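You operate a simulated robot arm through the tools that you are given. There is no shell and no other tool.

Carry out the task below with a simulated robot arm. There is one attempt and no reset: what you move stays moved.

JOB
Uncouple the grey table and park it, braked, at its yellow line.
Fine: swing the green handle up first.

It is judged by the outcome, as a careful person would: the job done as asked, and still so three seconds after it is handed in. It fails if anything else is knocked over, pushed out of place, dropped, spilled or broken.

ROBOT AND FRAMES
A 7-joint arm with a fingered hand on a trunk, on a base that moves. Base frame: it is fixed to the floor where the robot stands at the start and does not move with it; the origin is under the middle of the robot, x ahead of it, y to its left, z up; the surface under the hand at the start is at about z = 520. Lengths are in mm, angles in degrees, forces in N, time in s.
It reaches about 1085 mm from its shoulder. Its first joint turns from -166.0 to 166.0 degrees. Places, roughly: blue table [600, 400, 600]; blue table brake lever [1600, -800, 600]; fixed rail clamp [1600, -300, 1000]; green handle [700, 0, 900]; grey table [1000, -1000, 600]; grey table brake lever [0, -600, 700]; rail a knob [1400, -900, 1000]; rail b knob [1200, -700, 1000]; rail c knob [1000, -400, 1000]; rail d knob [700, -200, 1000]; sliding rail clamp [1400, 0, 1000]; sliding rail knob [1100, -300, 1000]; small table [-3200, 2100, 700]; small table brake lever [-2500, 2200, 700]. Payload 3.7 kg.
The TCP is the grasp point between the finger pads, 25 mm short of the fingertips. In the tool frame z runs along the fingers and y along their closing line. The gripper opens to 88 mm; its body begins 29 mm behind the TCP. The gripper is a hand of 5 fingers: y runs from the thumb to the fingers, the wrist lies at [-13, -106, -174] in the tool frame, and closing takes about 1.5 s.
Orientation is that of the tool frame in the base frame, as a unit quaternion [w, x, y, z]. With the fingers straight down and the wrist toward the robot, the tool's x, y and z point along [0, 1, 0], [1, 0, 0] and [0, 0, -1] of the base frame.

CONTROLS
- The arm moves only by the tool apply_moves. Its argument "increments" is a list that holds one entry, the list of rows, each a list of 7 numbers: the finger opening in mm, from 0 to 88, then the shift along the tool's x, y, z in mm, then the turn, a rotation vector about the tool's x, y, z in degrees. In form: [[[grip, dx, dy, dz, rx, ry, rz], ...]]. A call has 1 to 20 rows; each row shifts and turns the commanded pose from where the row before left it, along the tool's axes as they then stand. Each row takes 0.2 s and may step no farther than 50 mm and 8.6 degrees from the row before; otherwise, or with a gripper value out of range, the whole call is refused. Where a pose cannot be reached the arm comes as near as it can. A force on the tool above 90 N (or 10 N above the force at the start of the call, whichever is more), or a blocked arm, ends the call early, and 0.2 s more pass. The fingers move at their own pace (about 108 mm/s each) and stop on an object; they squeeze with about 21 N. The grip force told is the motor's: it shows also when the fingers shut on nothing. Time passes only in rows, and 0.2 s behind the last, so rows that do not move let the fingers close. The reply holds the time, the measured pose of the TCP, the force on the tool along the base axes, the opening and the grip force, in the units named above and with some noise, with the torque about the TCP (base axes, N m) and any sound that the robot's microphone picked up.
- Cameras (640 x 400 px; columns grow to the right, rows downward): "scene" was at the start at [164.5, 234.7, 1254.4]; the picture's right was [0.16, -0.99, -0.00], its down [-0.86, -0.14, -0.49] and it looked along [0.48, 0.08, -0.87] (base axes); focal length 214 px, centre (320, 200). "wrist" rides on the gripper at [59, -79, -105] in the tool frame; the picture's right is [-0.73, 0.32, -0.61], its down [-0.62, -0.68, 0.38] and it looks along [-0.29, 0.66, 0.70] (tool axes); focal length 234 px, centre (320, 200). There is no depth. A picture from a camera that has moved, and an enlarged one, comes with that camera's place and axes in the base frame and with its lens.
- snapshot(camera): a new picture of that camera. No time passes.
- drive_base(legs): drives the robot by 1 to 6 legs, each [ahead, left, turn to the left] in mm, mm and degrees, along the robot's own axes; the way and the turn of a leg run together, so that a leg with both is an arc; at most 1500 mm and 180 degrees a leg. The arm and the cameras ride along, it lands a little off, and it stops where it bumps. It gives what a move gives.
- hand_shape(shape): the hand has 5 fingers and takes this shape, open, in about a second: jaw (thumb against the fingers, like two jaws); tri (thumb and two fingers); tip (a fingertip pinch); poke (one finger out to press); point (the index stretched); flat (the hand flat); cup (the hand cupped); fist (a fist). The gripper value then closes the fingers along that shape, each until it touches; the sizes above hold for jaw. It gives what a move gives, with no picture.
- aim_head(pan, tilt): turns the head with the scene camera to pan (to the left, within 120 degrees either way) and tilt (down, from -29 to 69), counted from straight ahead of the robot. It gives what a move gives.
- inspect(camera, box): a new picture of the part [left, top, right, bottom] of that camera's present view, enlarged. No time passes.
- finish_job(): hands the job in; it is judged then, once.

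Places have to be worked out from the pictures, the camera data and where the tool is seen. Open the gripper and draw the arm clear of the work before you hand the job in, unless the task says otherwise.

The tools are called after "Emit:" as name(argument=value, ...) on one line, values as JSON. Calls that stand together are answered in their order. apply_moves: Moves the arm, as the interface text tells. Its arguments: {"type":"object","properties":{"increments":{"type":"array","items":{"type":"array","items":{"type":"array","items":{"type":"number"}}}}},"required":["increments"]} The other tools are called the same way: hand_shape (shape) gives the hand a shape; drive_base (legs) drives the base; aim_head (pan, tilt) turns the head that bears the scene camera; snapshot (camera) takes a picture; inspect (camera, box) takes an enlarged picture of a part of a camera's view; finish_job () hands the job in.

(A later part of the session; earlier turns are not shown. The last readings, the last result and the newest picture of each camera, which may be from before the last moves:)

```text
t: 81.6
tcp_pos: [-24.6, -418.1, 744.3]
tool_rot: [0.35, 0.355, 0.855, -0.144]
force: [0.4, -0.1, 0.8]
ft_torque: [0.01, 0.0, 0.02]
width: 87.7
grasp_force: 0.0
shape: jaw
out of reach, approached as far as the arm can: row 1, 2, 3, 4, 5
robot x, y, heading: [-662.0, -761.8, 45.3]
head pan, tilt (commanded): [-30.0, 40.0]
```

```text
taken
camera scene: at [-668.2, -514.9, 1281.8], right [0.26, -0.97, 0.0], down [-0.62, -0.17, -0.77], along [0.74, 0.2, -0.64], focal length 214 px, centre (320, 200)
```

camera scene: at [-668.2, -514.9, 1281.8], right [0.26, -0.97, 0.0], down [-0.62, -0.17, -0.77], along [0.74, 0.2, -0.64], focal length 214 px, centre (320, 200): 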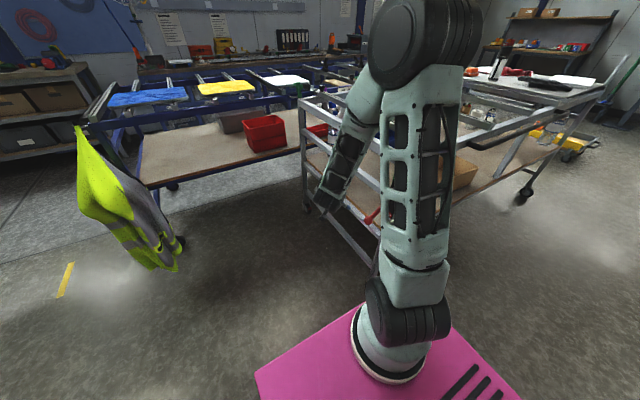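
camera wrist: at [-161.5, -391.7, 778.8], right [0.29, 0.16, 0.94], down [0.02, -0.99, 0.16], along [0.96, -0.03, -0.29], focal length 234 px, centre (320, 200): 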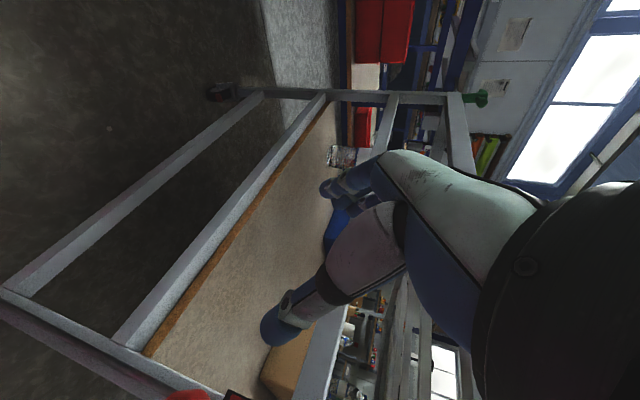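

It's the folded arm that limits: I'm too close. I pull the hand away from the lever and drive the base back 200 mm.

Emit:
apply_moves(increments=[[[88, 0, 0, -30, 0, 0, 0], [88, 0, 0, -30, 0, 0, 0], [88, 0, 0, -30, 0, 0, 0]]])

Emit:
drive_base(legs=[[-200, 0, 0]])

Emit:
snapshot(camera="wrist")

```text
t: 82.4
tcp_pos: [-68.9, -372.8, 806.5]
tool_rot: [0.35, 0.356, 0.854, -0.143]
force: [-0.1, -0.5, 0.3]
ft_torque: [-0.02, -0.01, 0.03]
width: 87.7
grasp_force: 0.1
shape: jaw
robot x, y, heading: [-660.8, -769.6, 45.1]
head pan, tilt (commanded): [-30.0, 40.0]
```

```text
t: 84.0
tcp_pos: [-212.7, -513.2, 806.5]
tool_rot: [0.351, 0.356, 0.854, -0.144]
force: [0.8, -0.5, 0.1]
ft_torque: [-0.01, -0.03, 0.0]
width: 87.5
grasp_force: 0.0
shape: jaw
robot x, y, heading: [-802.6, -908.0, 45.0]
head pan, tilt (commanded): [-30.0, 40.0]
```

```text
taken
camera wrist: at [-349.8, -486.8, 840.5], right [0.29, 0.16, 0.94], down [0.02, -0.99, 0.16], along [0.96, -0.03, -0.29], focal length 234 px, centre (320, 200)
```

wrist: 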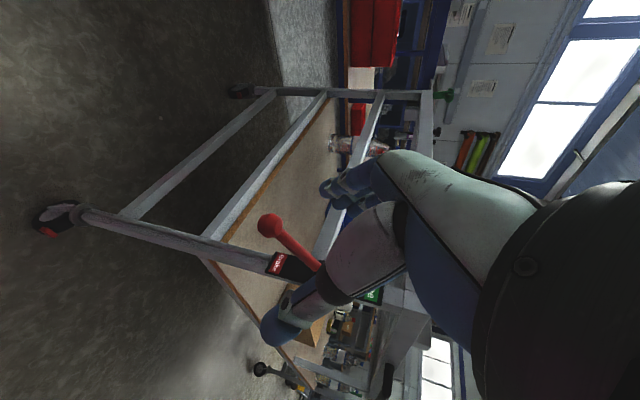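

Plenty of room now; ball still at about (-48,-544,683). I align along n first, then advance to 60 mm from the ball.

Emit:
apply_moves(increments=[[[88, -3, 31.4, 0, 0, 0, 0], [88, -3, 31.4, 0, 0, 0, 0], [88, -3, 31.4, 0, 0, 0, 0], [88, 0, 0, 30, 0, 0, 0], [88, 0, 0, 30, 0, 0, 0], [88, 0, 0, 30, 0, 0, 0], [88, 0, 0, 30, 0, 0, 0]]])

Emit:
snapshot(camera="wrist")

Emit:
snapshot(camera="scene")

```text
t: 85.6
tcp_pos: [-83.1, -508.6, 725.5]
tool_rot: [0.35, 0.354, 0.855, -0.144]
force: [-0.4, 0.7, 0.8]
ft_torque: [-0.04, -0.05, -0.02]
width: 87.9
grasp_force: 0.0
shape: jaw
robot x, y, heading: [-804.1, -906.9, 45.3]
head pan, tilt (commanded): [-30.0, 40.0]
```

```text
taken
camera wrist: at [-220.5, -483.0, 759.9], right [0.29, 0.16, 0.94], down [0.02, -0.99, 0.16], along [0.96, -0.02, -0.29], focal length 234 px, centre (320, 200)
```

wrist: 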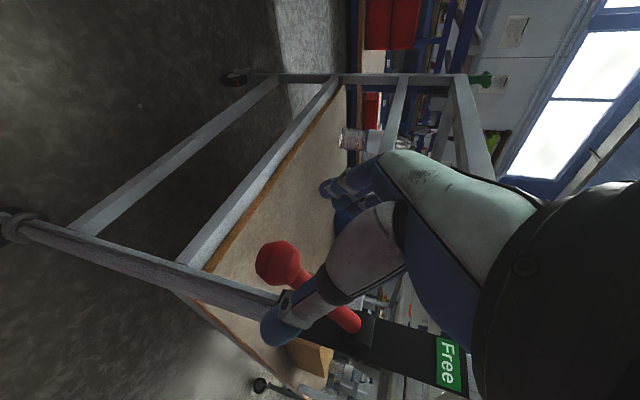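

```text
taken
camera scene: at [-810.7, -656.8, 1281.8], right [0.26, -0.97, 0.0], down [-0.62, -0.17, -0.77], along [0.74, 0.2, -0.64], focal length 214 px, centre (320, 200)
```

scene: 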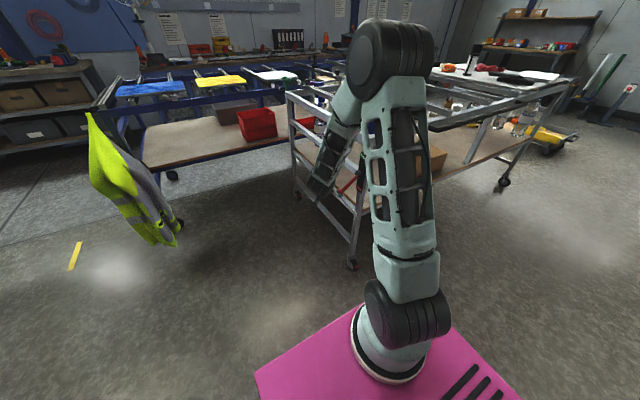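

Ball confirmed at (-48,-542,683). I advance the remaining ~64 mm so it sits between thumb and fingers.

Emit:
apply_moves(increments=[[[88, -2, 0.5, 20, 0, 0, 0], [88, -2, 0.5, 20, 0, 0, 0], [88, 0, 0, 14, 0, 0, 0], [88, 0, 0, 9, 0, 0, 0]]])

Emit:
snapshot(camera="wrist")

Emit:
inspect(camera="scene", box=[280, 120, 440, 240])

```text
t: 86.6
tcp_pos: [-47.0, -542.5, 684.5]
tool_rot: [0.351, 0.355, 0.855, -0.143]
force: [-0.7, 0.3, -1.0]
ft_torque: [-0.01, 0.01, 0.0]
width: 87.4
grasp_force: 0.0
shape: jaw
robot x, y, heading: [-804.1, -905.5, 45.1]
head pan, tilt (commanded): [-30.0, 40.0]
```

```text
taken
camera wrist: at [-185.1, -516.4, 718.9], right [0.29, 0.16, 0.94], down [0.02, -0.99, 0.16], along [0.96, -0.02, -0.29], focal length 234 px, centre (320, 200)
```

wrist: 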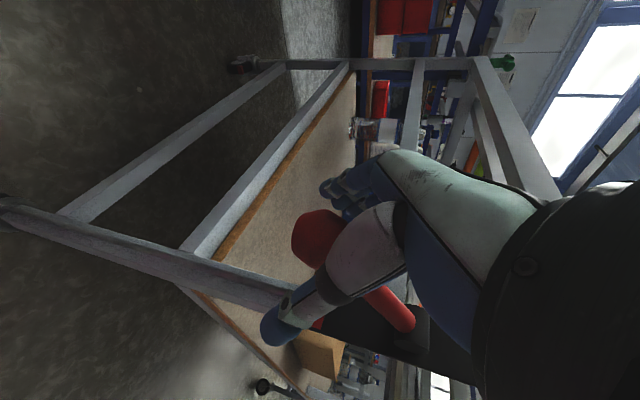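

```text
3.33 times, centred on (360, 180) of scene
camera zoom: at [-810.5, -656.8, 1281.8], right [0.26, -0.97, 0.0], down [-0.62, -0.17, -0.77], along [0.74, 0.2, -0.64], focal length 715 px, centre (187, 267)
```

zoom: 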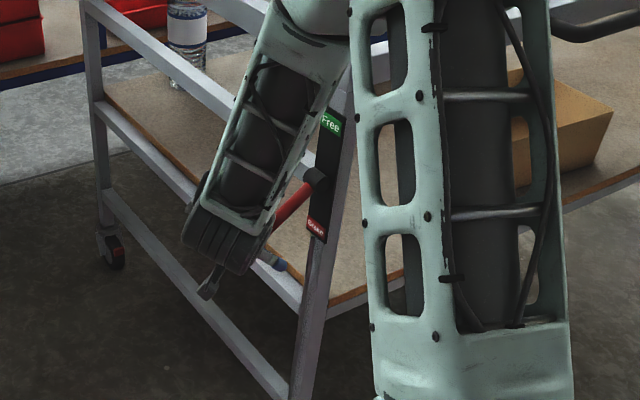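

The ball is at the TCP. I close the hand on it.

Emit:
apply_moves(increments=[[[60, 0, 0, 0, 0, 0, 0], [40, 0, 0, 0, 0, 0, 0], [20, 0, 0, 0, 0, 0, 0], [20, 0, 0, 0, 0, 0, 0], [20, 0, 0, 0, 0, 0, 0], [20, 0, 0, 0, 0, 0, 0], [20, 0, 0, 0, 0, 0, 0]]])

Emit:
snapshot(camera="wrist")

```text
t: 88.2
tcp_pos: [-47.4, -543.0, 685.3]
tool_rot: [0.351, 0.355, 0.855, -0.144]
force: [-0.1, -8.3, -2.0]
ft_torque: [-0.04, 0.01, 0.1]
width: 20.8
grasp_force: 20.6
shape: jaw
robot x, y, heading: [-801.7, -907.4, 45.0]
head pan, tilt (commanded): [-30.0, 40.0]
```

```text
taken
camera wrist: at [-185.0, -517.0, 718.9], right [0.29, 0.16, 0.94], down [0.02, -0.99, 0.16], along [0.96, -0.03, -0.29], focal length 234 px, centre (320, 200)
```

wrist: 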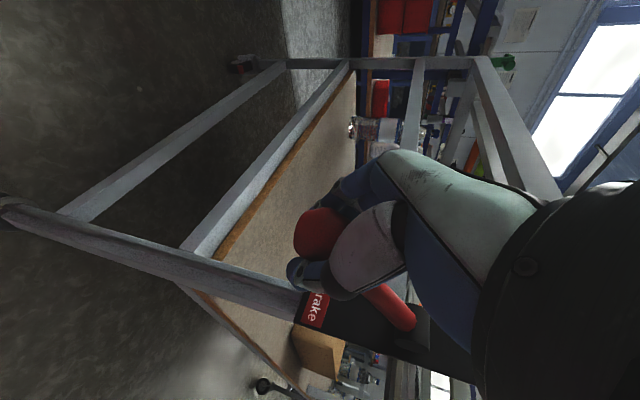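

Holding the lever (21 mm, 21 N). I swing it up along its arc around the hub, first half now.

Emit:
apply_moves(increments=[[[15, -3.0, 0, -14.8, 0, 0, 0], [15, -6.8, 0, -18.7, 0, 0, 0], [15, -9.9, 0, -17.3, 0, 0, 0], [15, -12.8, 0, -15.2, 0, 0, 0]]])

Emit:
snapshot(camera="wrist")

Emit:
inspect(camera="scene", box=[280, 120, 440, 240])

```text
t: 89.2
tcp_pos: [-63.1, -526.3, 756.0]
tool_rot: [0.351, 0.354, 0.855, -0.143]
force: [1.9, 0.6, 2.4]
ft_torque: [-0.05, -0.01, 0.06]
width: 15.0
grasp_force: 21.0
shape: jaw
robot x, y, heading: [-801.1, -909.7, 45.1]
head pan, tilt (commanded): [-30.0, 40.0]
```

```text
taken
camera wrist: at [-201.6, -500.2, 791.0], right [0.29, 0.16, 0.94], down [0.02, -0.99, 0.16], along [0.96, -0.02, -0.29], focal length 234 px, centre (320, 200)
```

wrist: 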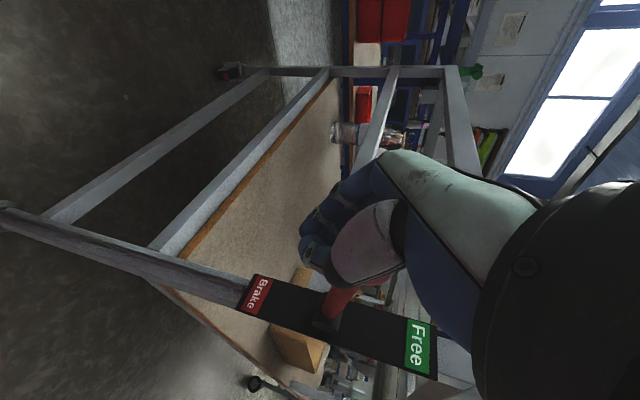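

```text
3.33 times, centred on (360, 180) of scene
camera zoom: at [-810.3, -656.7, 1281.8], right [0.26, -0.97, 0.0], down [-0.62, -0.17, -0.77], along [0.74, 0.2, -0.64], focal length 715 px, centre (187, 267)
```

zoom: 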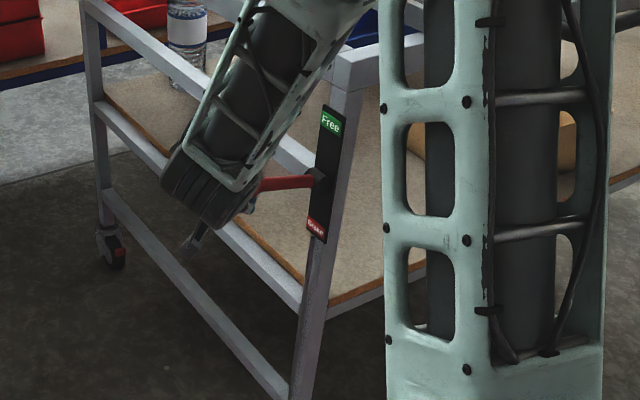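

The lever is now about horizontal and the forces are low. I continue the second half of the arc toward Free.

Emit:
apply_moves(increments=[[[15, -15.2, 0, -12.8, 0, 0, 0], [15, -17.3, 0, -9.9, 0, 0, 0], [15, -18.7, 0, -6.8, 0, 0, 0], [15, -15.6, 0, -3.0, 0, 0, 0]]])

Emit:
snapshot(camera="wrist")

Emit:
inspect(camera="scene", box=[280, 120, 440, 240])

```text
t: 90.2
tcp_pos: [-49.2, -541.1, 821.6]
tool_rot: [0.347, 0.351, 0.857, -0.146]
force: [-7.6, 17.2, -53.7]
ft_torque: [0.14, -0.16, 0.04]
width: 17.0
grasp_force: 20.6
shape: jaw
robot x, y, heading: [-804.9, -909.0, 45.2]
head pan, tilt (commanded): [-30.0, 40.0]
```

```text
taken
camera wrist: at [-186.2, -516.2, 856.5], right [0.3, 0.16, 0.94], down [0.03, -0.99, 0.16], along [0.95, -0.02, -0.3], focal length 234 px, centre (320, 200)
```

wrist: 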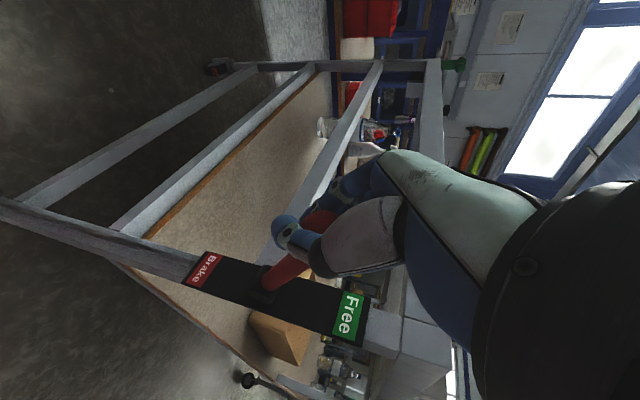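

```text
3.33 times, centred on (360, 180) of scene
camera zoom: at [-809.3, -655.3, 1281.5], right [0.26, -0.97, 0.0], down [-0.62, -0.17, -0.77], along [0.74, 0.2, -0.64], focal length 715 px, centre (187, 267)
```

zoom: 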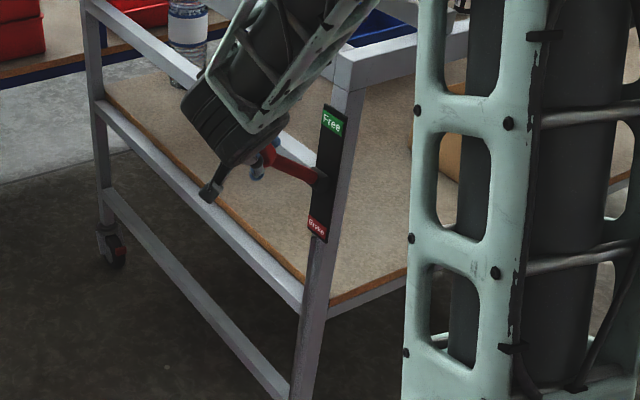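

Force of 54 N downward shows the lever hit its upper stop at the Free side (about 36° up, symmetric to Brake). I ease off, open the hand and back out along the approach direction.

Emit:
apply_moves(increments=[[[15, 5, 0, 2, 0, 0, 0], [40, 0, 0, 0, 0, 0, 0], [70, 0, 0, 0, 0, 0, 0], [88, 0, 0, 0, 0, 0, 0], [88, 0, 0, 0, 0, 0, 0], [88, 0, 0, -20, 0, 0, 0], [88, 0, 0, -30, 0, 0, 0], [88, 0, 0, -40, 0, 0, 0], [88, 0, 0, -40, 0, 0, 0], [88, 0, 0, -40, 0, 0, 0]]])

Emit:
snapshot(camera="wrist")

Emit:
inspect(camera="scene", box=[280, 120, 440, 240])

```text
t: 92.4
tcp_pos: [-131.9, -460.0, 942.0]
tool_rot: [0.351, 0.355, 0.855, -0.143]
force: [-0.4, -1.0, 0.2]
ft_torque: [0.03, -0.02, 0.0]
width: 87.8
grasp_force: 0.0
shape: jaw
robot x, y, heading: [-803.4, -905.0, 45.0]
head pan, tilt (commanded): [-30.0, 40.0]
```

```text
taken
camera wrist: at [-270.2, -432.4, 976.5], right [0.29, 0.16, 0.94], down [0.02, -0.99, 0.16], along [0.96, -0.03, -0.29], focal length 234 px, centre (320, 200)
```

wrist: 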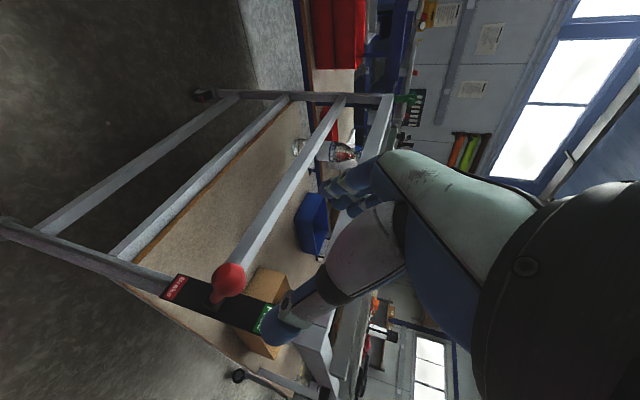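

```text
3.33 times, centred on (360, 180) of scene
camera zoom: at [-810.3, -656.8, 1281.8], right [0.26, -0.97, 0.0], down [-0.62, -0.17, -0.77], along [0.74, 0.2, -0.64], focal length 715 px, centre (187, 267)
```

zoom: 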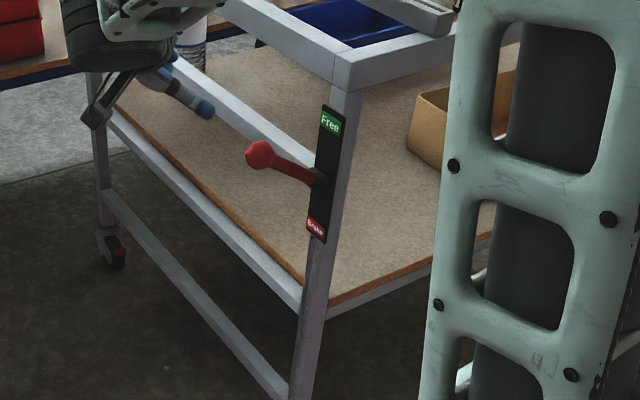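

The lever is up at Free. I raise and level the hand, then slide the base to the right to look at the outer side and push bar.

Emit:
apply_moves(increments=[[[88, -34, 0, -34, 0, 0, 0], [88, -34, 0, -34, 0, 0, 0], [88, -34, 0, -34, 0, 0, 0], [88, -34, 0, -34, 0, 0, 0], [88, -34, 0, -34, 0, 0, 0], [88, 0, 0, 0, 0, 7.5, 0], [88, 0, 0, 0, 0, 7.5, 0], [88, 0, 0, 0, 0, 7.5, 0], [88, 0, 0, 0, 0, 7.5, 0], [88, 0, 0, 0, 0, 7.5, 0], [88, 0, 0, 0, 0, 7.5, 0]]])

Emit:
drive_base(legs=[[0, -700, 0]])

Emit:
snapshot(camera="scene")

Emit:
snapshot(camera="wrist")

```text
t: 94.8
tcp_pos: [-131.5, -459.7, 1181.8]
tool_rot: [-0.004, 0.382, 0.924, 0.003]
force: [-0.8, -0.3, -0.1]
ft_torque: [-0.02, 0.0, 0.0]
width: 87.7
grasp_force: 0.2
shape: jaw
robot x, y, heading: [-804.5, -907.3, 45.2]
head pan, tilt (commanded): [-30.0, 40.0]
```

```text
t: 98.6
tcp_pos: [360.8, -946.5, 1181.1]
tool_rot: [-0.003, 0.382, 0.924, 0.004]
force: [0.6, 0.3, 0.8]
ft_torque: [0.01, -0.03, 0.01]
width: 88.0
grasp_force: 0.1
shape: jaw
robot x, y, heading: [-312.1, -1395.8, 45.3]
head pan, tilt (commanded): [-30.0, 40.0]
```

```text
taken
camera scene: at [-318.4, -1145.9, 1281.8], right [0.26, -0.96, 0.0], down [-0.62, -0.17, -0.77], along [0.74, 0.2, -0.64], focal length 214 px, centre (320, 200)
```

scene: 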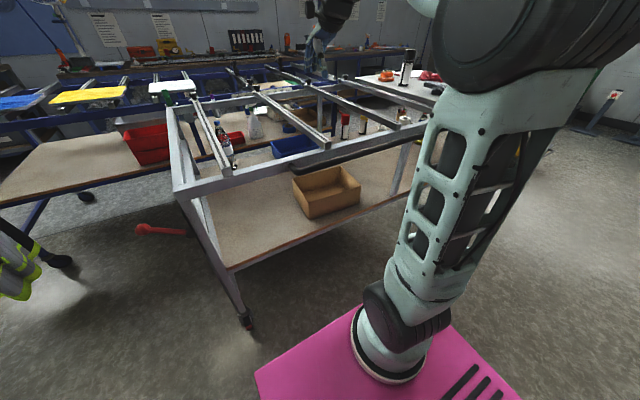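

```text
taken
camera wrist: at [262.7, -962.6, 1287.6], right [0.74, -0.29, 0.6], down [-0.04, -0.92, -0.39], along [0.67, 0.27, -0.7], focal length 234 px, centre (320, 200)
```

wrist: 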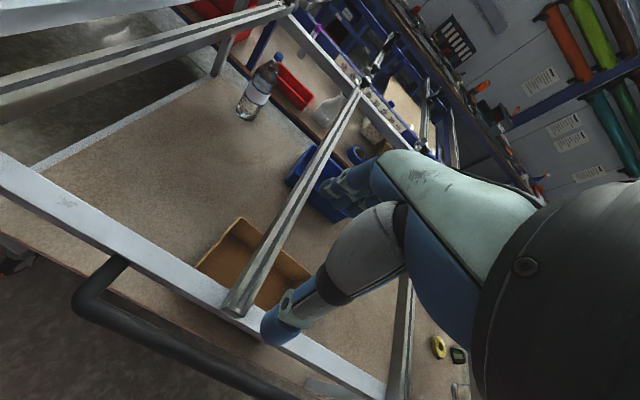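

The black push bar hangs on the outer beam. I enlarge both views to locate it.

Emit:
inspect(camera="scene", box=[160, 90, 440, 265])

Emit:
inspect(camera="wrist", box=[0, 150, 400, 400])

Emit:
aim_head(pan=-60, tilt=25)

Emit:
snapshot(camera="scene")

```text
2.29 times, centred on (300, 178) of scene
camera zoom: at [-318.4, -1145.9, 1281.8], right [0.26, -0.96, 0.0], down [-0.62, -0.17, -0.77], along [0.74, 0.2, -0.64], focal length 490 px, centre (366, 251)
```

zoom: 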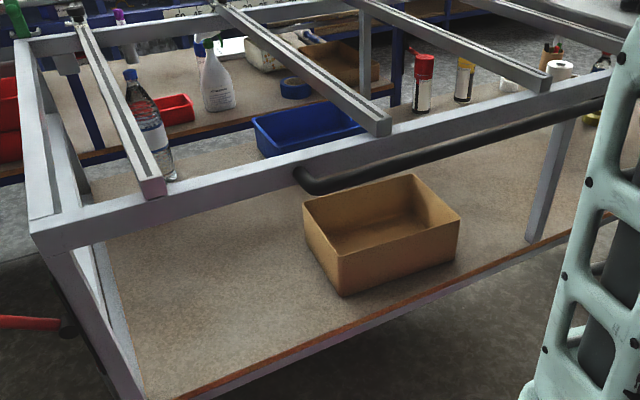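

```text
1.60 times, centred on (200, 275) of wrist
camera zoom: at [262.7, -962.6, 1287.6], right [0.74, -0.29, 0.6], down [-0.04, -0.92, -0.39], along [0.67, 0.27, -0.7], focal length 375 px, centre (512, 80)
```

zoom: 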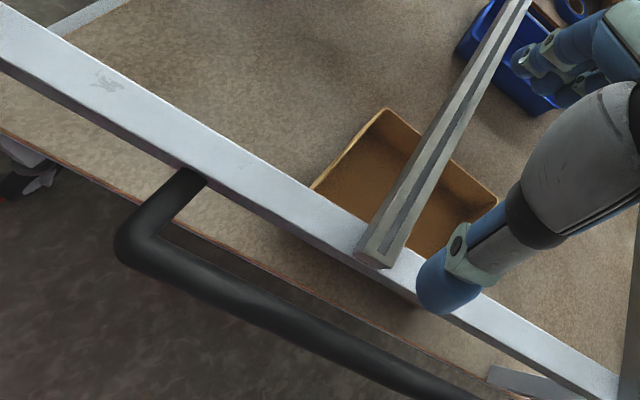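

```text
t: 99.6
tcp_pos: [359.5, -946.9, 1181.2]
tool_rot: [-0.003, 0.381, 0.925, 0.003]
force: [-1.1, 0.0, -0.8]
ft_torque: [-0.01, 0.02, -0.03]
width: 87.8
grasp_force: 0.0
shape: jaw
robot x, y, heading: [-313.0, -1396.2, 45.1]
head pan, tilt (commanded): [-60.0, 25.0]
```

```text
taken
camera scene: at [-311.3, -1191.6, 1305.1], right [-0.25, -0.97, 0.0], down [-0.41, 0.11, -0.91], along [0.88, -0.23, -0.42], focal length 214 px, centre (320, 200)
```

scene: 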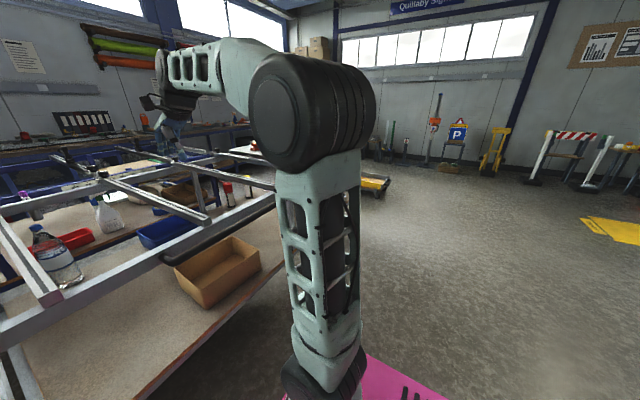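

The push bar (centre n≈481, z≈905) sits too tight to the beam to wrap. My plan: put the closed fingers down inside the outer beam at mid-table (t≈1095, between rails C and B) and pull the table by driving backwards. I first move the base to suit (ahead 128, right 184).

Emit:
drive_base(legs=[[0, -184, 0], [128, 0, 0]])

Emit:
aim_head(pan=-15, tilt=45)

Emit:
snapshot(camera="scene")

Emit:
snapshot(camera="wrist")

```text
t: 102.0
tcp_pos: [578.8, -981.6, 1180.4]
tool_rot: [-0.003, 0.38, 0.925, 0.004]
force: [-0.3, 0.3, -0.1]
ft_torque: [0.03, 0.05, 0.02]
width: 87.7
grasp_force: 0.0
shape: jaw
robot x, y, heading: [-90.2, -1435.5, 45.6]
head pan, tilt (commanded): [-60.0, 25.0]
```

```text
t: 103.1
tcp_pos: [579.5, -981.9, 1181.4]
tool_rot: [-0.003, 0.381, 0.925, 0.003]
force: [-0.3, -0.3, 0.5]
ft_torque: [0.01, -0.03, 0.01]
width: 87.6
grasp_force: 0.1
shape: jaw
robot x, y, heading: [-89.6, -1433.3, 45.5]
head pan, tilt (commanded): [-15.0, 45.0]
```

```text
taken
camera scene: at [-109.9, -1162.6, 1274.6], right [0.51, -0.86, 0.0], down [-0.61, -0.36, -0.71], along [0.61, 0.36, -0.71], focal length 214 px, centre (320, 200)
```

scene: 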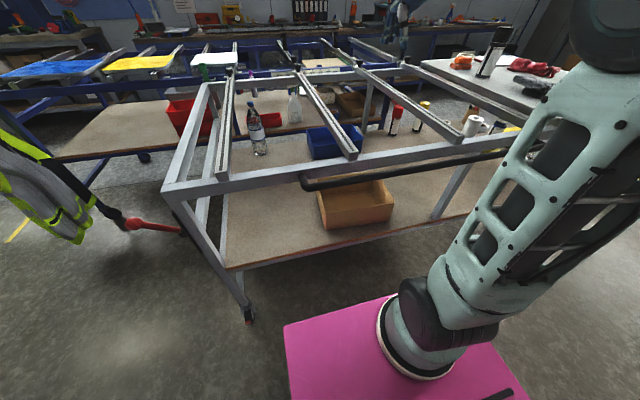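

```text
taken
camera wrist: at [482.6, -996.7, 1287.6], right [0.75, -0.29, 0.6], down [-0.04, -0.92, -0.39], along [0.67, 0.27, -0.7], focal length 234 px, centre (320, 200)
```

wrist: 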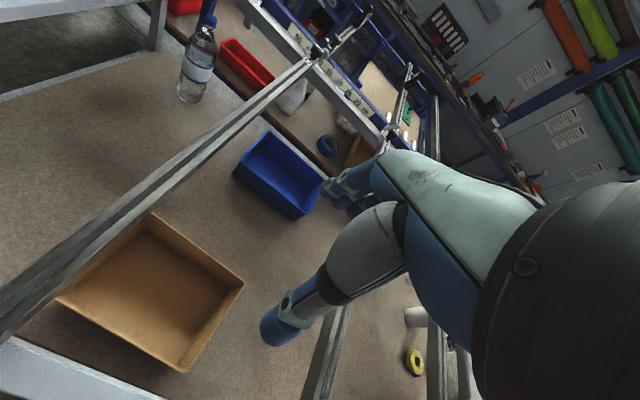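

Robot is at n≈1077, t≈950 and the hand is above the inside of the table at t≈1104. I check the far end for anything close to the table before pulling.

Emit:
inspect(camera="scene", box=[280, 20, 560, 195])

Emit:
aim_head(pan=10, tilt=35)

Emit:
snapshot(camera="scene")

```text
2.29 times, centred on (420, 108) of scene
camera zoom: at [-109.9, -1162.6, 1274.6], right [0.51, -0.86, 0.0], down [-0.61, -0.36, -0.71], along [0.61, 0.36, -0.71], focal length 490 px, centre (91, 411)
```

zoom: 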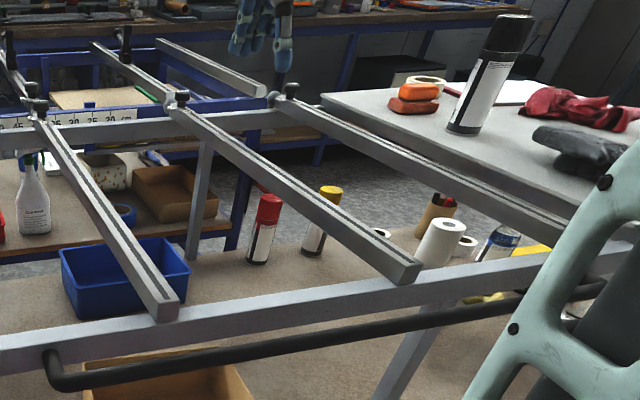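

```text
t: 104.0
tcp_pos: [580.8, -981.8, 1181.0]
tool_rot: [-0.004, 0.38, 0.925, 0.003]
force: [-0.7, 0.4, -1.1]
ft_torque: [-0.02, 0.0, 0.0]
width: 87.8
grasp_force: 0.0
shape: jaw
robot x, y, heading: [-88.6, -1430.0, 45.4]
head pan, tilt (commanded): [10.0, 35.0]
```

```text
taken
camera scene: at [-130.0, -1131.3, 1289.4], right [0.82, -0.57, 0.0], down [-0.33, -0.47, -0.82], along [0.47, 0.67, -0.57], focal length 214 px, centre (320, 200)
```

scene: 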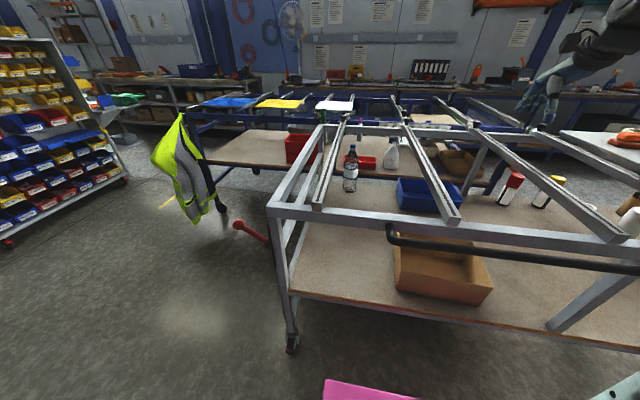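

The solid top with tools at the far end belongs to the grey table, which spans t≈460–1970 (centre ≈1215), so it must be pulled gently near t≈1200. I shift the base right 96 mm and trim the heading.

Emit:
drive_base(legs=[[0, -96, -0.4]])

Emit:
apply_moves(increments=[[[60, 0, 0, 0, 0, 0, 0], [30, 0, 0, 0, 0, 0, 0], [0, 0, 0, 0, 0, 0, 0], [0, 0, 0, 0, 0, 0, 0], [0, 0, 0, 0, 0, 0, 0], [0, 0, 0, 0, 0, 0, 0]]])

Emit:
snapshot(camera="wrist")

Emit:
aim_head(pan=-25, tilt=35)

Emit:
snapshot(camera="scene")

```text
t: 105.1
tcp_pos: [650.9, -1054.5, 1180.7]
tool_rot: [-0.003, 0.384, 0.923, 0.004]
force: [0.8, -0.9, -0.7]
ft_torque: [-0.02, 0.01, 0.02]
width: 87.6
grasp_force: 0.1
shape: jaw
robot x, y, heading: [-16.4, -1500.6, 45.0]
head pan, tilt (commanded): [10.0, 35.0]
```

```text
t: 106.5
tcp_pos: [651.5, -1055.2, 1181.4]
tool_rot: [-0.003, 0.384, 0.923, 0.004]
force: [0.3, -0.5, -0.3]
ft_torque: [0.03, -0.01, 0.01]
width: 0.0
grasp_force: 20.7
shape: jaw
robot x, y, heading: [-23.7, -1502.4, 44.8]
head pan, tilt (commanded): [10.0, 35.0]
```

```text
taken
camera wrist: at [554.5, -1069.2, 1287.6], right [0.74, -0.29, 0.6], down [-0.04, -0.92, -0.39], along [0.67, 0.26, -0.7], focal length 234 px, centre (320, 200)
```

wrist: 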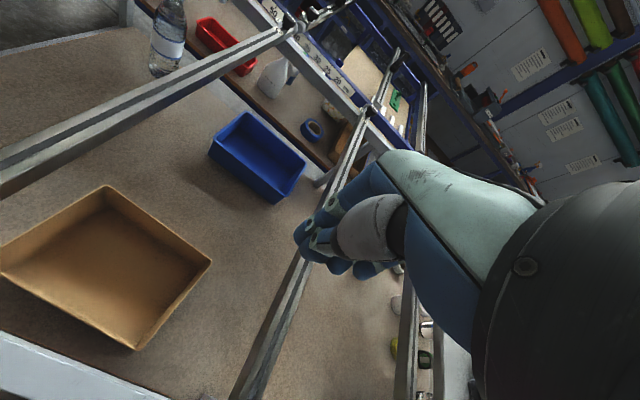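

```text
t: 107.5
tcp_pos: [652.2, -1054.6, 1182.6]
tool_rot: [-0.003, 0.385, 0.923, 0.003]
force: [0.5, 0.1, -0.4]
ft_torque: [-0.03, -0.01, -0.02]
width: 0.1
grasp_force: 21.3
shape: jaw
robot x, y, heading: [-19.7, -1501.1, 45.2]
head pan, tilt (commanded): [-25.0, 35.0]
```

```text
taken
camera scene: at [-27.0, -1241.1, 1289.4], right [0.34, -0.94, 0.0], down [-0.54, -0.2, -0.82], along [0.77, 0.28, -0.57], focal length 214 px, centre (320, 200)
```

scene: 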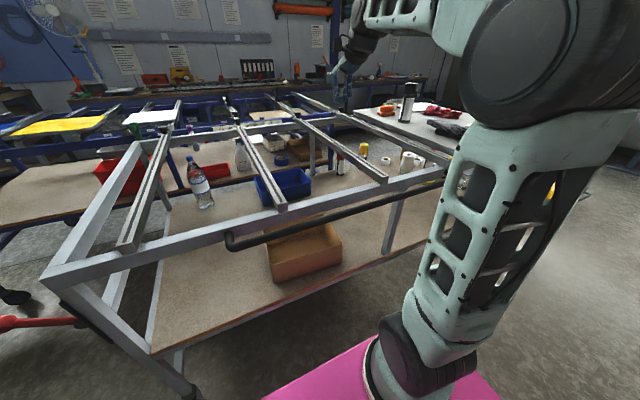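

Hand is closed at n≈285, t≈1207, rail B about 100 mm away. I lower it inside the table so the fingertips are ~40 mm below the beam top, staying ~50 mm clear of the beam.

Emit:
apply_moves(increments=[[[0, 0, -20, 40, 0, 0, 0], [0, 0, -20, 40, 0, 0, 0], [0, 0, 0, 40, 0, 0, 0], [0, 0, 0, 40, 0, 0, 0], [0, 0, 0, 40, 0, 0, 0], [0, 0, 0, 40, 0, 0, 0], [0, 0, 0, 25, 0, 0, 0]]])

Emit:
snapshot(camera="wrist")

Emit:
snapshot(camera="scene")

```text
t: 109.1
tcp_pos: [621.0, -1081.2, 916.8]
tool_rot: [-0.002, 0.384, 0.923, 0.003]
force: [-0.5, -0.1, 0.1]
ft_torque: [0.01, 0.0, 0.03]
width: 0.0
grasp_force: 20.7
shape: jaw
robot x, y, heading: [-23.2, -1501.0, 45.1]
head pan, tilt (commanded): [-25.0, 35.0]
```

```text
taken
camera wrist: at [524.6, -1095.1, 1022.6], right [0.74, -0.29, 0.6], down [-0.04, -0.92, -0.39], along [0.67, 0.26, -0.7], focal length 234 px, centre (320, 200)
```

wrist: 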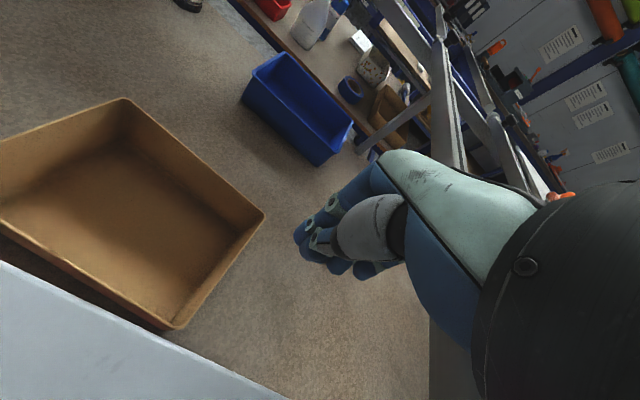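

```text
taken
camera scene: at [-27.0, -1241.2, 1289.4], right [0.34, -0.94, 0.0], down [-0.54, -0.2, -0.82], along [0.77, 0.28, -0.57], focal length 214 px, centre (320, 200)
```

scene: 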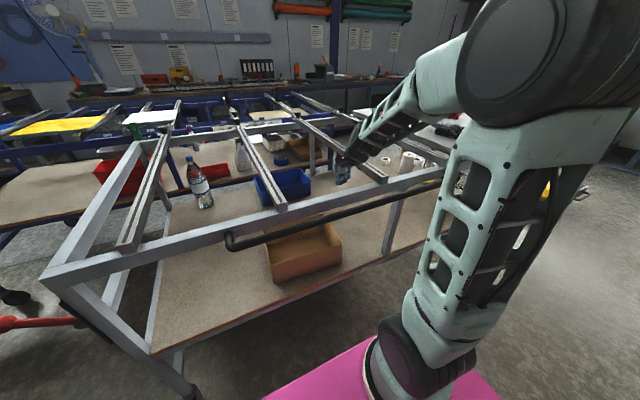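

I enlarge the hand region to verify clearance to rail B and the depth relative to the beam.

Emit:
inspect(camera="scene", box=[300, 90, 460, 215])

Emit:
inspect(camera="wrist", box=[200, 150, 520, 400])

```text
3.20 times, centred on (380, 152) of scene
camera zoom: at [-27.0, -1241.2, 1289.4], right [0.34, -0.94, 0.0], down [-0.54, -0.2, -0.82], along [0.77, 0.28, -0.57], focal length 686 px, centre (128, 352)
```

zoom: 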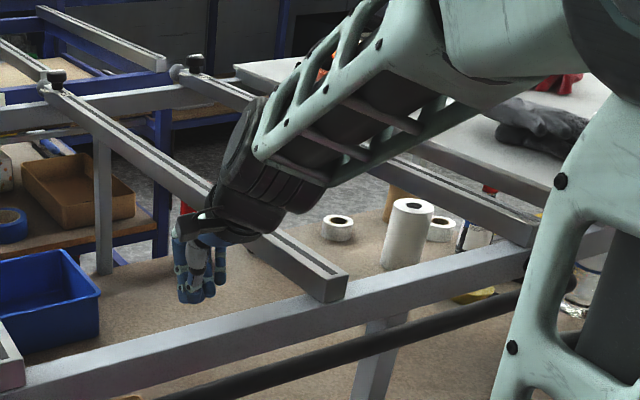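

```text
1.60 times, centred on (360, 275) of wrist
camera zoom: at [524.6, -1095.1, 1022.6], right [0.74, -0.29, 0.6], down [-0.04, -0.92, -0.39], along [0.67, 0.26, -0.7], focal length 375 px, centre (256, 80)
```

zoom: 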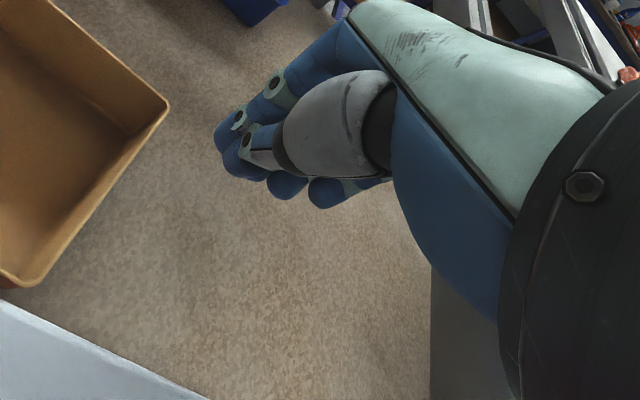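

Fingers are clear of rail B. I lower 14 mm more and draw the hand toward the beam in small steps until I feel contact.

Emit:
apply_moves(increments=[[[0, 0, 0, 14, 0, 0, 0], [0, 0, -10, 0, 0, 0, 0], [0, 0, -10, 0, 0, 0, 0], [0, 0, -10, 0, 0, 0, 0], [0, 0, -8, 0, 0, 0, 0]]])

Emit:
inspect(camera="scene", box=[300, 90, 460, 215])

```text
t: 110.3
tcp_pos: [595.8, -1105.9, 903.4]
tool_rot: [-0.003, 0.385, 0.923, 0.004]
force: [0.1, 0.3, -0.7]
ft_torque: [0.02, -0.02, 0.01]
width: 0.0
grasp_force: 21.0
shape: jaw
robot x, y, heading: [-20.8, -1500.0, 45.0]
head pan, tilt (commanded): [-25.0, 35.0]
```

```text
3.20 times, centred on (380, 152) of scene
camera zoom: at [-26.9, -1241.1, 1289.4], right [0.34, -0.94, 0.0], down [-0.54, -0.2, -0.82], along [0.77, 0.28, -0.57], focal length 686 px, centre (128, 352)
```

zoom: 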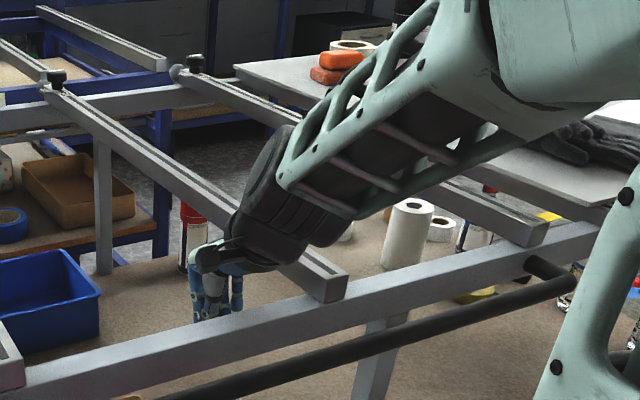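

No contact yet (n≈361). I keep drawing back in small steps.

Emit:
apply_moves(increments=[[[0, 0, -6, 0, 0, 0, 0], [0, 0, -6, 0, 0, 0, 0], [0, 0, -6, 0, 0, 0, 0], [0, 0, -6, 0, 0, 0, 0], [0, 0, -6, 0, 0, 0, 0]]])

Emit:
inspect(camera="scene", box=[300, 90, 460, 215])

```text
t: 111.5
tcp_pos: [572.8, -1128.0, 901.8]
tool_rot: [-0.004, 0.383, 0.924, 0.002]
force: [0.4, 0.1, 0.1]
ft_torque: [-0.01, 0.03, 0.02]
width: 0.0
grasp_force: 21.7
shape: jaw
robot x, y, heading: [-23.7, -1497.8, 45.1]
head pan, tilt (commanded): [-25.0, 35.0]
```

```text
3.20 times, centred on (380, 152) of scene
camera zoom: at [-26.9, -1241.0, 1289.4], right [0.34, -0.94, 0.0], down [-0.54, -0.2, -0.82], along [0.77, 0.28, -0.57], focal length 686 px, centre (128, 352)
```

zoom: 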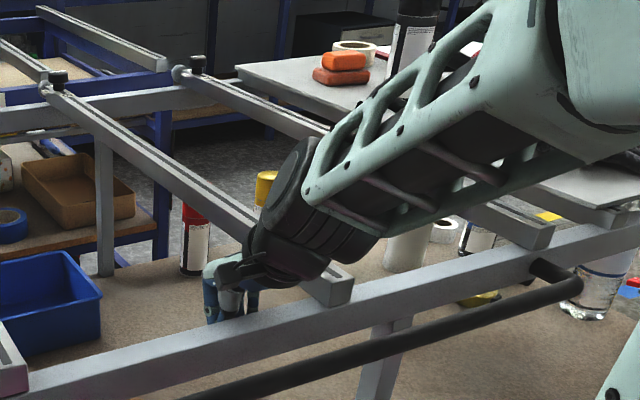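

Still free; the fingers seem almost at the beam. Continue in small steps.

Emit:
apply_moves(increments=[[[0, 0, -5, 0, 0, 0, 0], [0, 0, -5, 0, 0, 0, 0], [0, 0, -5, 0, 0, 0, 0], [0, 0, -5, 0, 0, 0, 0]]])

Emit:
inspect(camera="scene", box=[300, 90, 460, 215])

Emit:
snapshot(camera="wrist")

```text
t: 112.5
tcp_pos: [558.1, -1143.9, 900.6]
tool_rot: [-0.003, 0.382, 0.924, 0.003]
force: [-0.3, 0.2, 0.3]
ft_torque: [-0.01, -0.01, 0.01]
width: 0.1
grasp_force: 21.1
shape: jaw
robot x, y, heading: [-23.5, -1501.0, 45.3]
head pan, tilt (commanded): [-25.0, 35.0]
```

```text
3.20 times, centred on (380, 152) of scene
camera zoom: at [-27.0, -1241.2, 1289.4], right [0.34, -0.94, 0.0], down [-0.54, -0.2, -0.82], along [0.77, 0.28, -0.57], focal length 686 px, centre (128, 352)
```

zoom: 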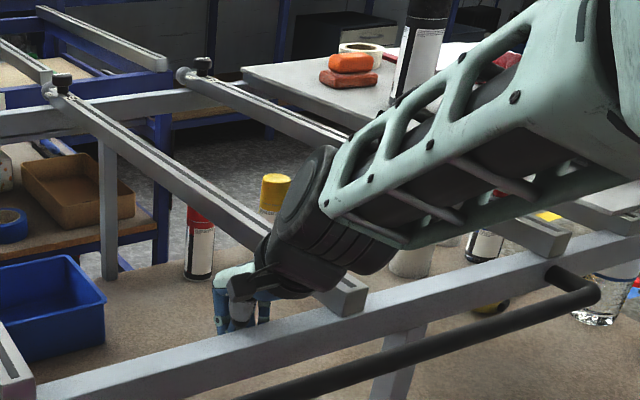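

```text
taken
camera wrist: at [462.2, -1157.7, 1007.6], right [0.74, -0.29, 0.6], down [-0.05, -0.92, -0.39], along [0.67, 0.26, -0.7], focal length 234 px, centre (320, 200)
```

wrist: 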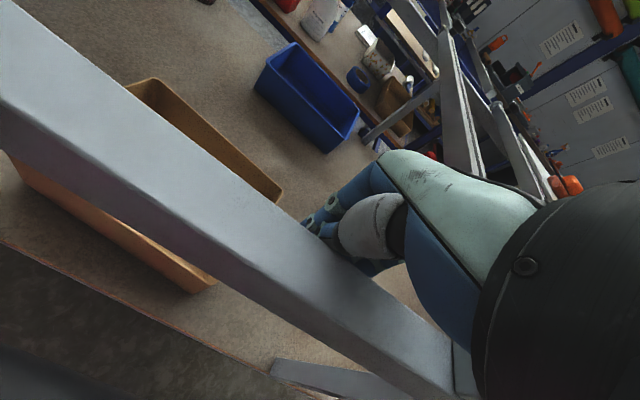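

The blue bin and rail ends have shifted in view while the far blue table hasn't: the grey table is already rolling with the hand, at almost no force. I try a short 60 mm backward drive and watch for coasting.

Emit:
drive_base(legs=[[-60, 0, 0]])

Emit:
snapshot(camera="scene")

Emit:
snapshot(camera="wrist")

```text
t: 113.5
tcp_pos: [515.8, -1186.6, 900.7]
tool_rot: [-0.004, 0.383, 0.924, 0.002]
force: [-1.5, -0.2, 0.4]
ft_torque: [0.02, 0.0, -0.01]
width: 0.0
grasp_force: 21.6
shape: jaw
robot x, y, heading: [-65.4, -1545.5, 44.9]
head pan, tilt (commanded): [-25.0, 35.0]
```

```text
taken
camera scene: at [-70.7, -1284.9, 1289.4], right [0.34, -0.94, 0.0], down [-0.54, -0.2, -0.82], along [0.77, 0.28, -0.57], focal length 214 px, centre (320, 200)
```

scene: 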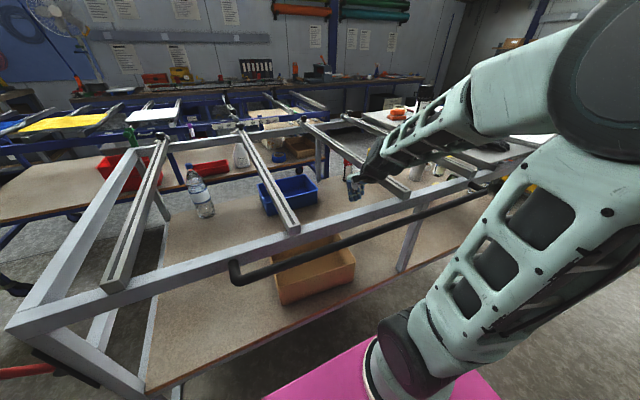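

```text
taken
camera wrist: at [418.7, -1201.7, 1007.6], right [0.74, -0.29, 0.6], down [-0.05, -0.92, -0.39], along [0.67, 0.26, -0.7], focal length 234 px, centre (320, 200)
```

wrist: 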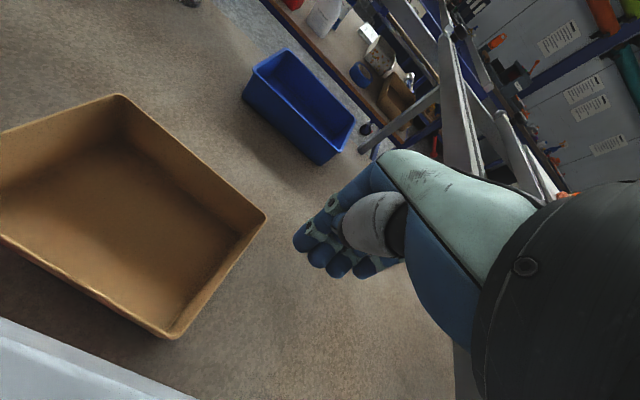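

The table has rolled ahead of the hand: it coasts easily. I let a moment pass with no motion to see whether it's still rolling.

Emit:
apply_moves(increments=[[[0, 0, 0, 0, 0, 0, 0], [0, 0, 0, 0, 0, 0, 0]]])

Emit:
snapshot(camera="scene")

Emit:
apply_moves(increments=[[[0, 0, 0, 0, 0, 0, 0], [0, 0, 0, 0, 0, 0, 0], [0, 0, 0, 0, 0, 0, 0], [0, 0, 0, 0, 0, 0, 0]]])

Emit:
snapshot(camera="scene")

```text
t: 114.1
tcp_pos: [516.4, -1187.7, 900.6]
tool_rot: [-0.004, 0.384, 0.923, 0.002]
force: [-1.2, -0.6, 0.1]
ft_torque: [-0.02, -0.04, -0.05]
width: 0.0
grasp_force: 20.5
shape: jaw
robot x, y, heading: [-62.3, -1543.5, 44.9]
head pan, tilt (commanded): [-25.0, 35.0]
```

```text
taken
camera scene: at [-70.7, -1284.9, 1289.4], right [0.34, -0.94, 0.0], down [-0.54, -0.2, -0.82], along [0.77, 0.28, -0.57], focal length 214 px, centre (320, 200)
```

scene: 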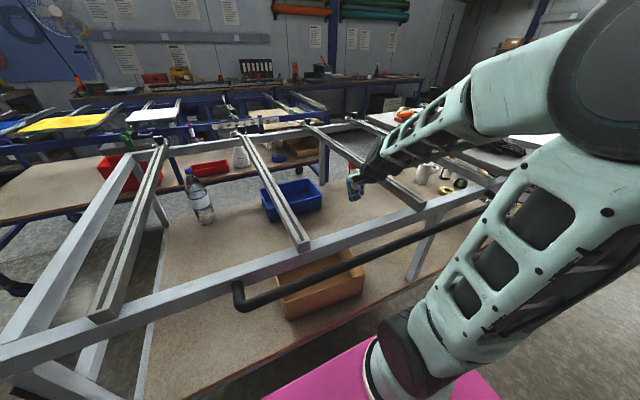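

```text
t: 115.1
tcp_pos: [515.2, -1187.3, 901.2]
tool_rot: [-0.004, 0.385, 0.923, 0.001]
force: [-0.2, 0.2, 0.0]
ft_torque: [0.01, 0.03, 0.02]
width: 0.0
grasp_force: 21.1
shape: jaw
robot x, y, heading: [-66.2, -1541.5, 44.8]
head pan, tilt (commanded): [-25.0, 35.0]
```

```text
taken
camera scene: at [-70.7, -1284.9, 1289.4], right [0.34, -0.94, 0.0], down [-0.54, -0.2, -0.82], along [0.77, 0.28, -0.57], focal length 214 px, centre (320, 200)
```

scene: 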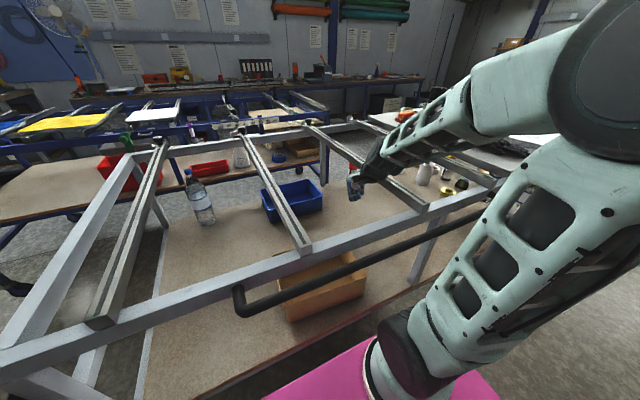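

The table coasted about 90 mm and has nearly stopped. I zoom to measure its new position and any yaw.

Emit:
inspect(camera="scene", box=[0, 220, 260, 383])

Emit:
inspect(camera="scene", box=[220, 140, 500, 315])

Emit:
snapshot(camera="wrist")

```text
2.45 times, centred on (130, 302) of scene
camera zoom: at [-70.7, -1284.9, 1289.4], right [0.34, -0.94, 0.0], down [-0.54, -0.2, -0.82], along [0.77, 0.28, -0.57], focal length 526 px, centre (786, -49)
```

zoom: 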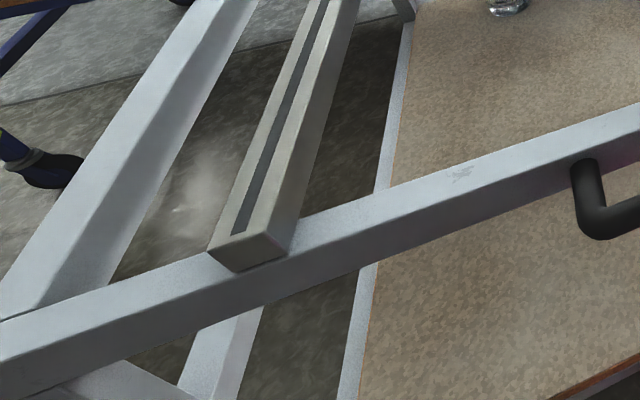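

```text
2.29 times, centred on (360, 228) of scene
camera zoom: at [-70.7, -1284.9, 1289.4], right [0.34, -0.94, 0.0], down [-0.54, -0.2, -0.82], along [0.77, 0.28, -0.57], focal length 490 px, centre (229, 137)
```

zoom: 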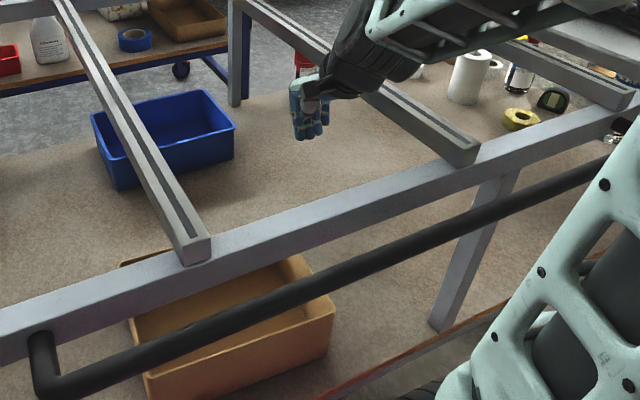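

```text
taken
camera wrist: at [418.7, -1201.7, 1007.6], right [0.74, -0.29, 0.6], down [-0.05, -0.92, -0.39], along [0.67, 0.26, -0.7], focal length 234 px, centre (320, 200)
```

wrist: 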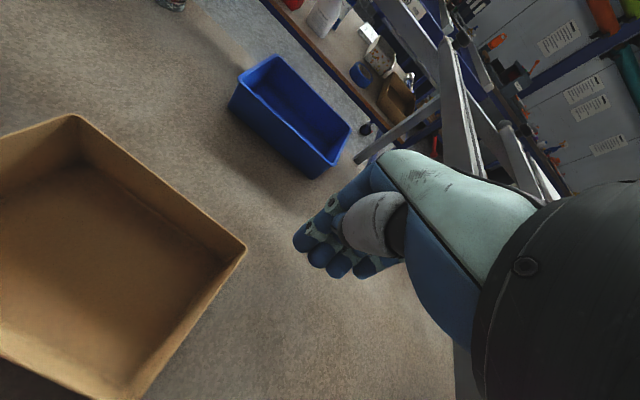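

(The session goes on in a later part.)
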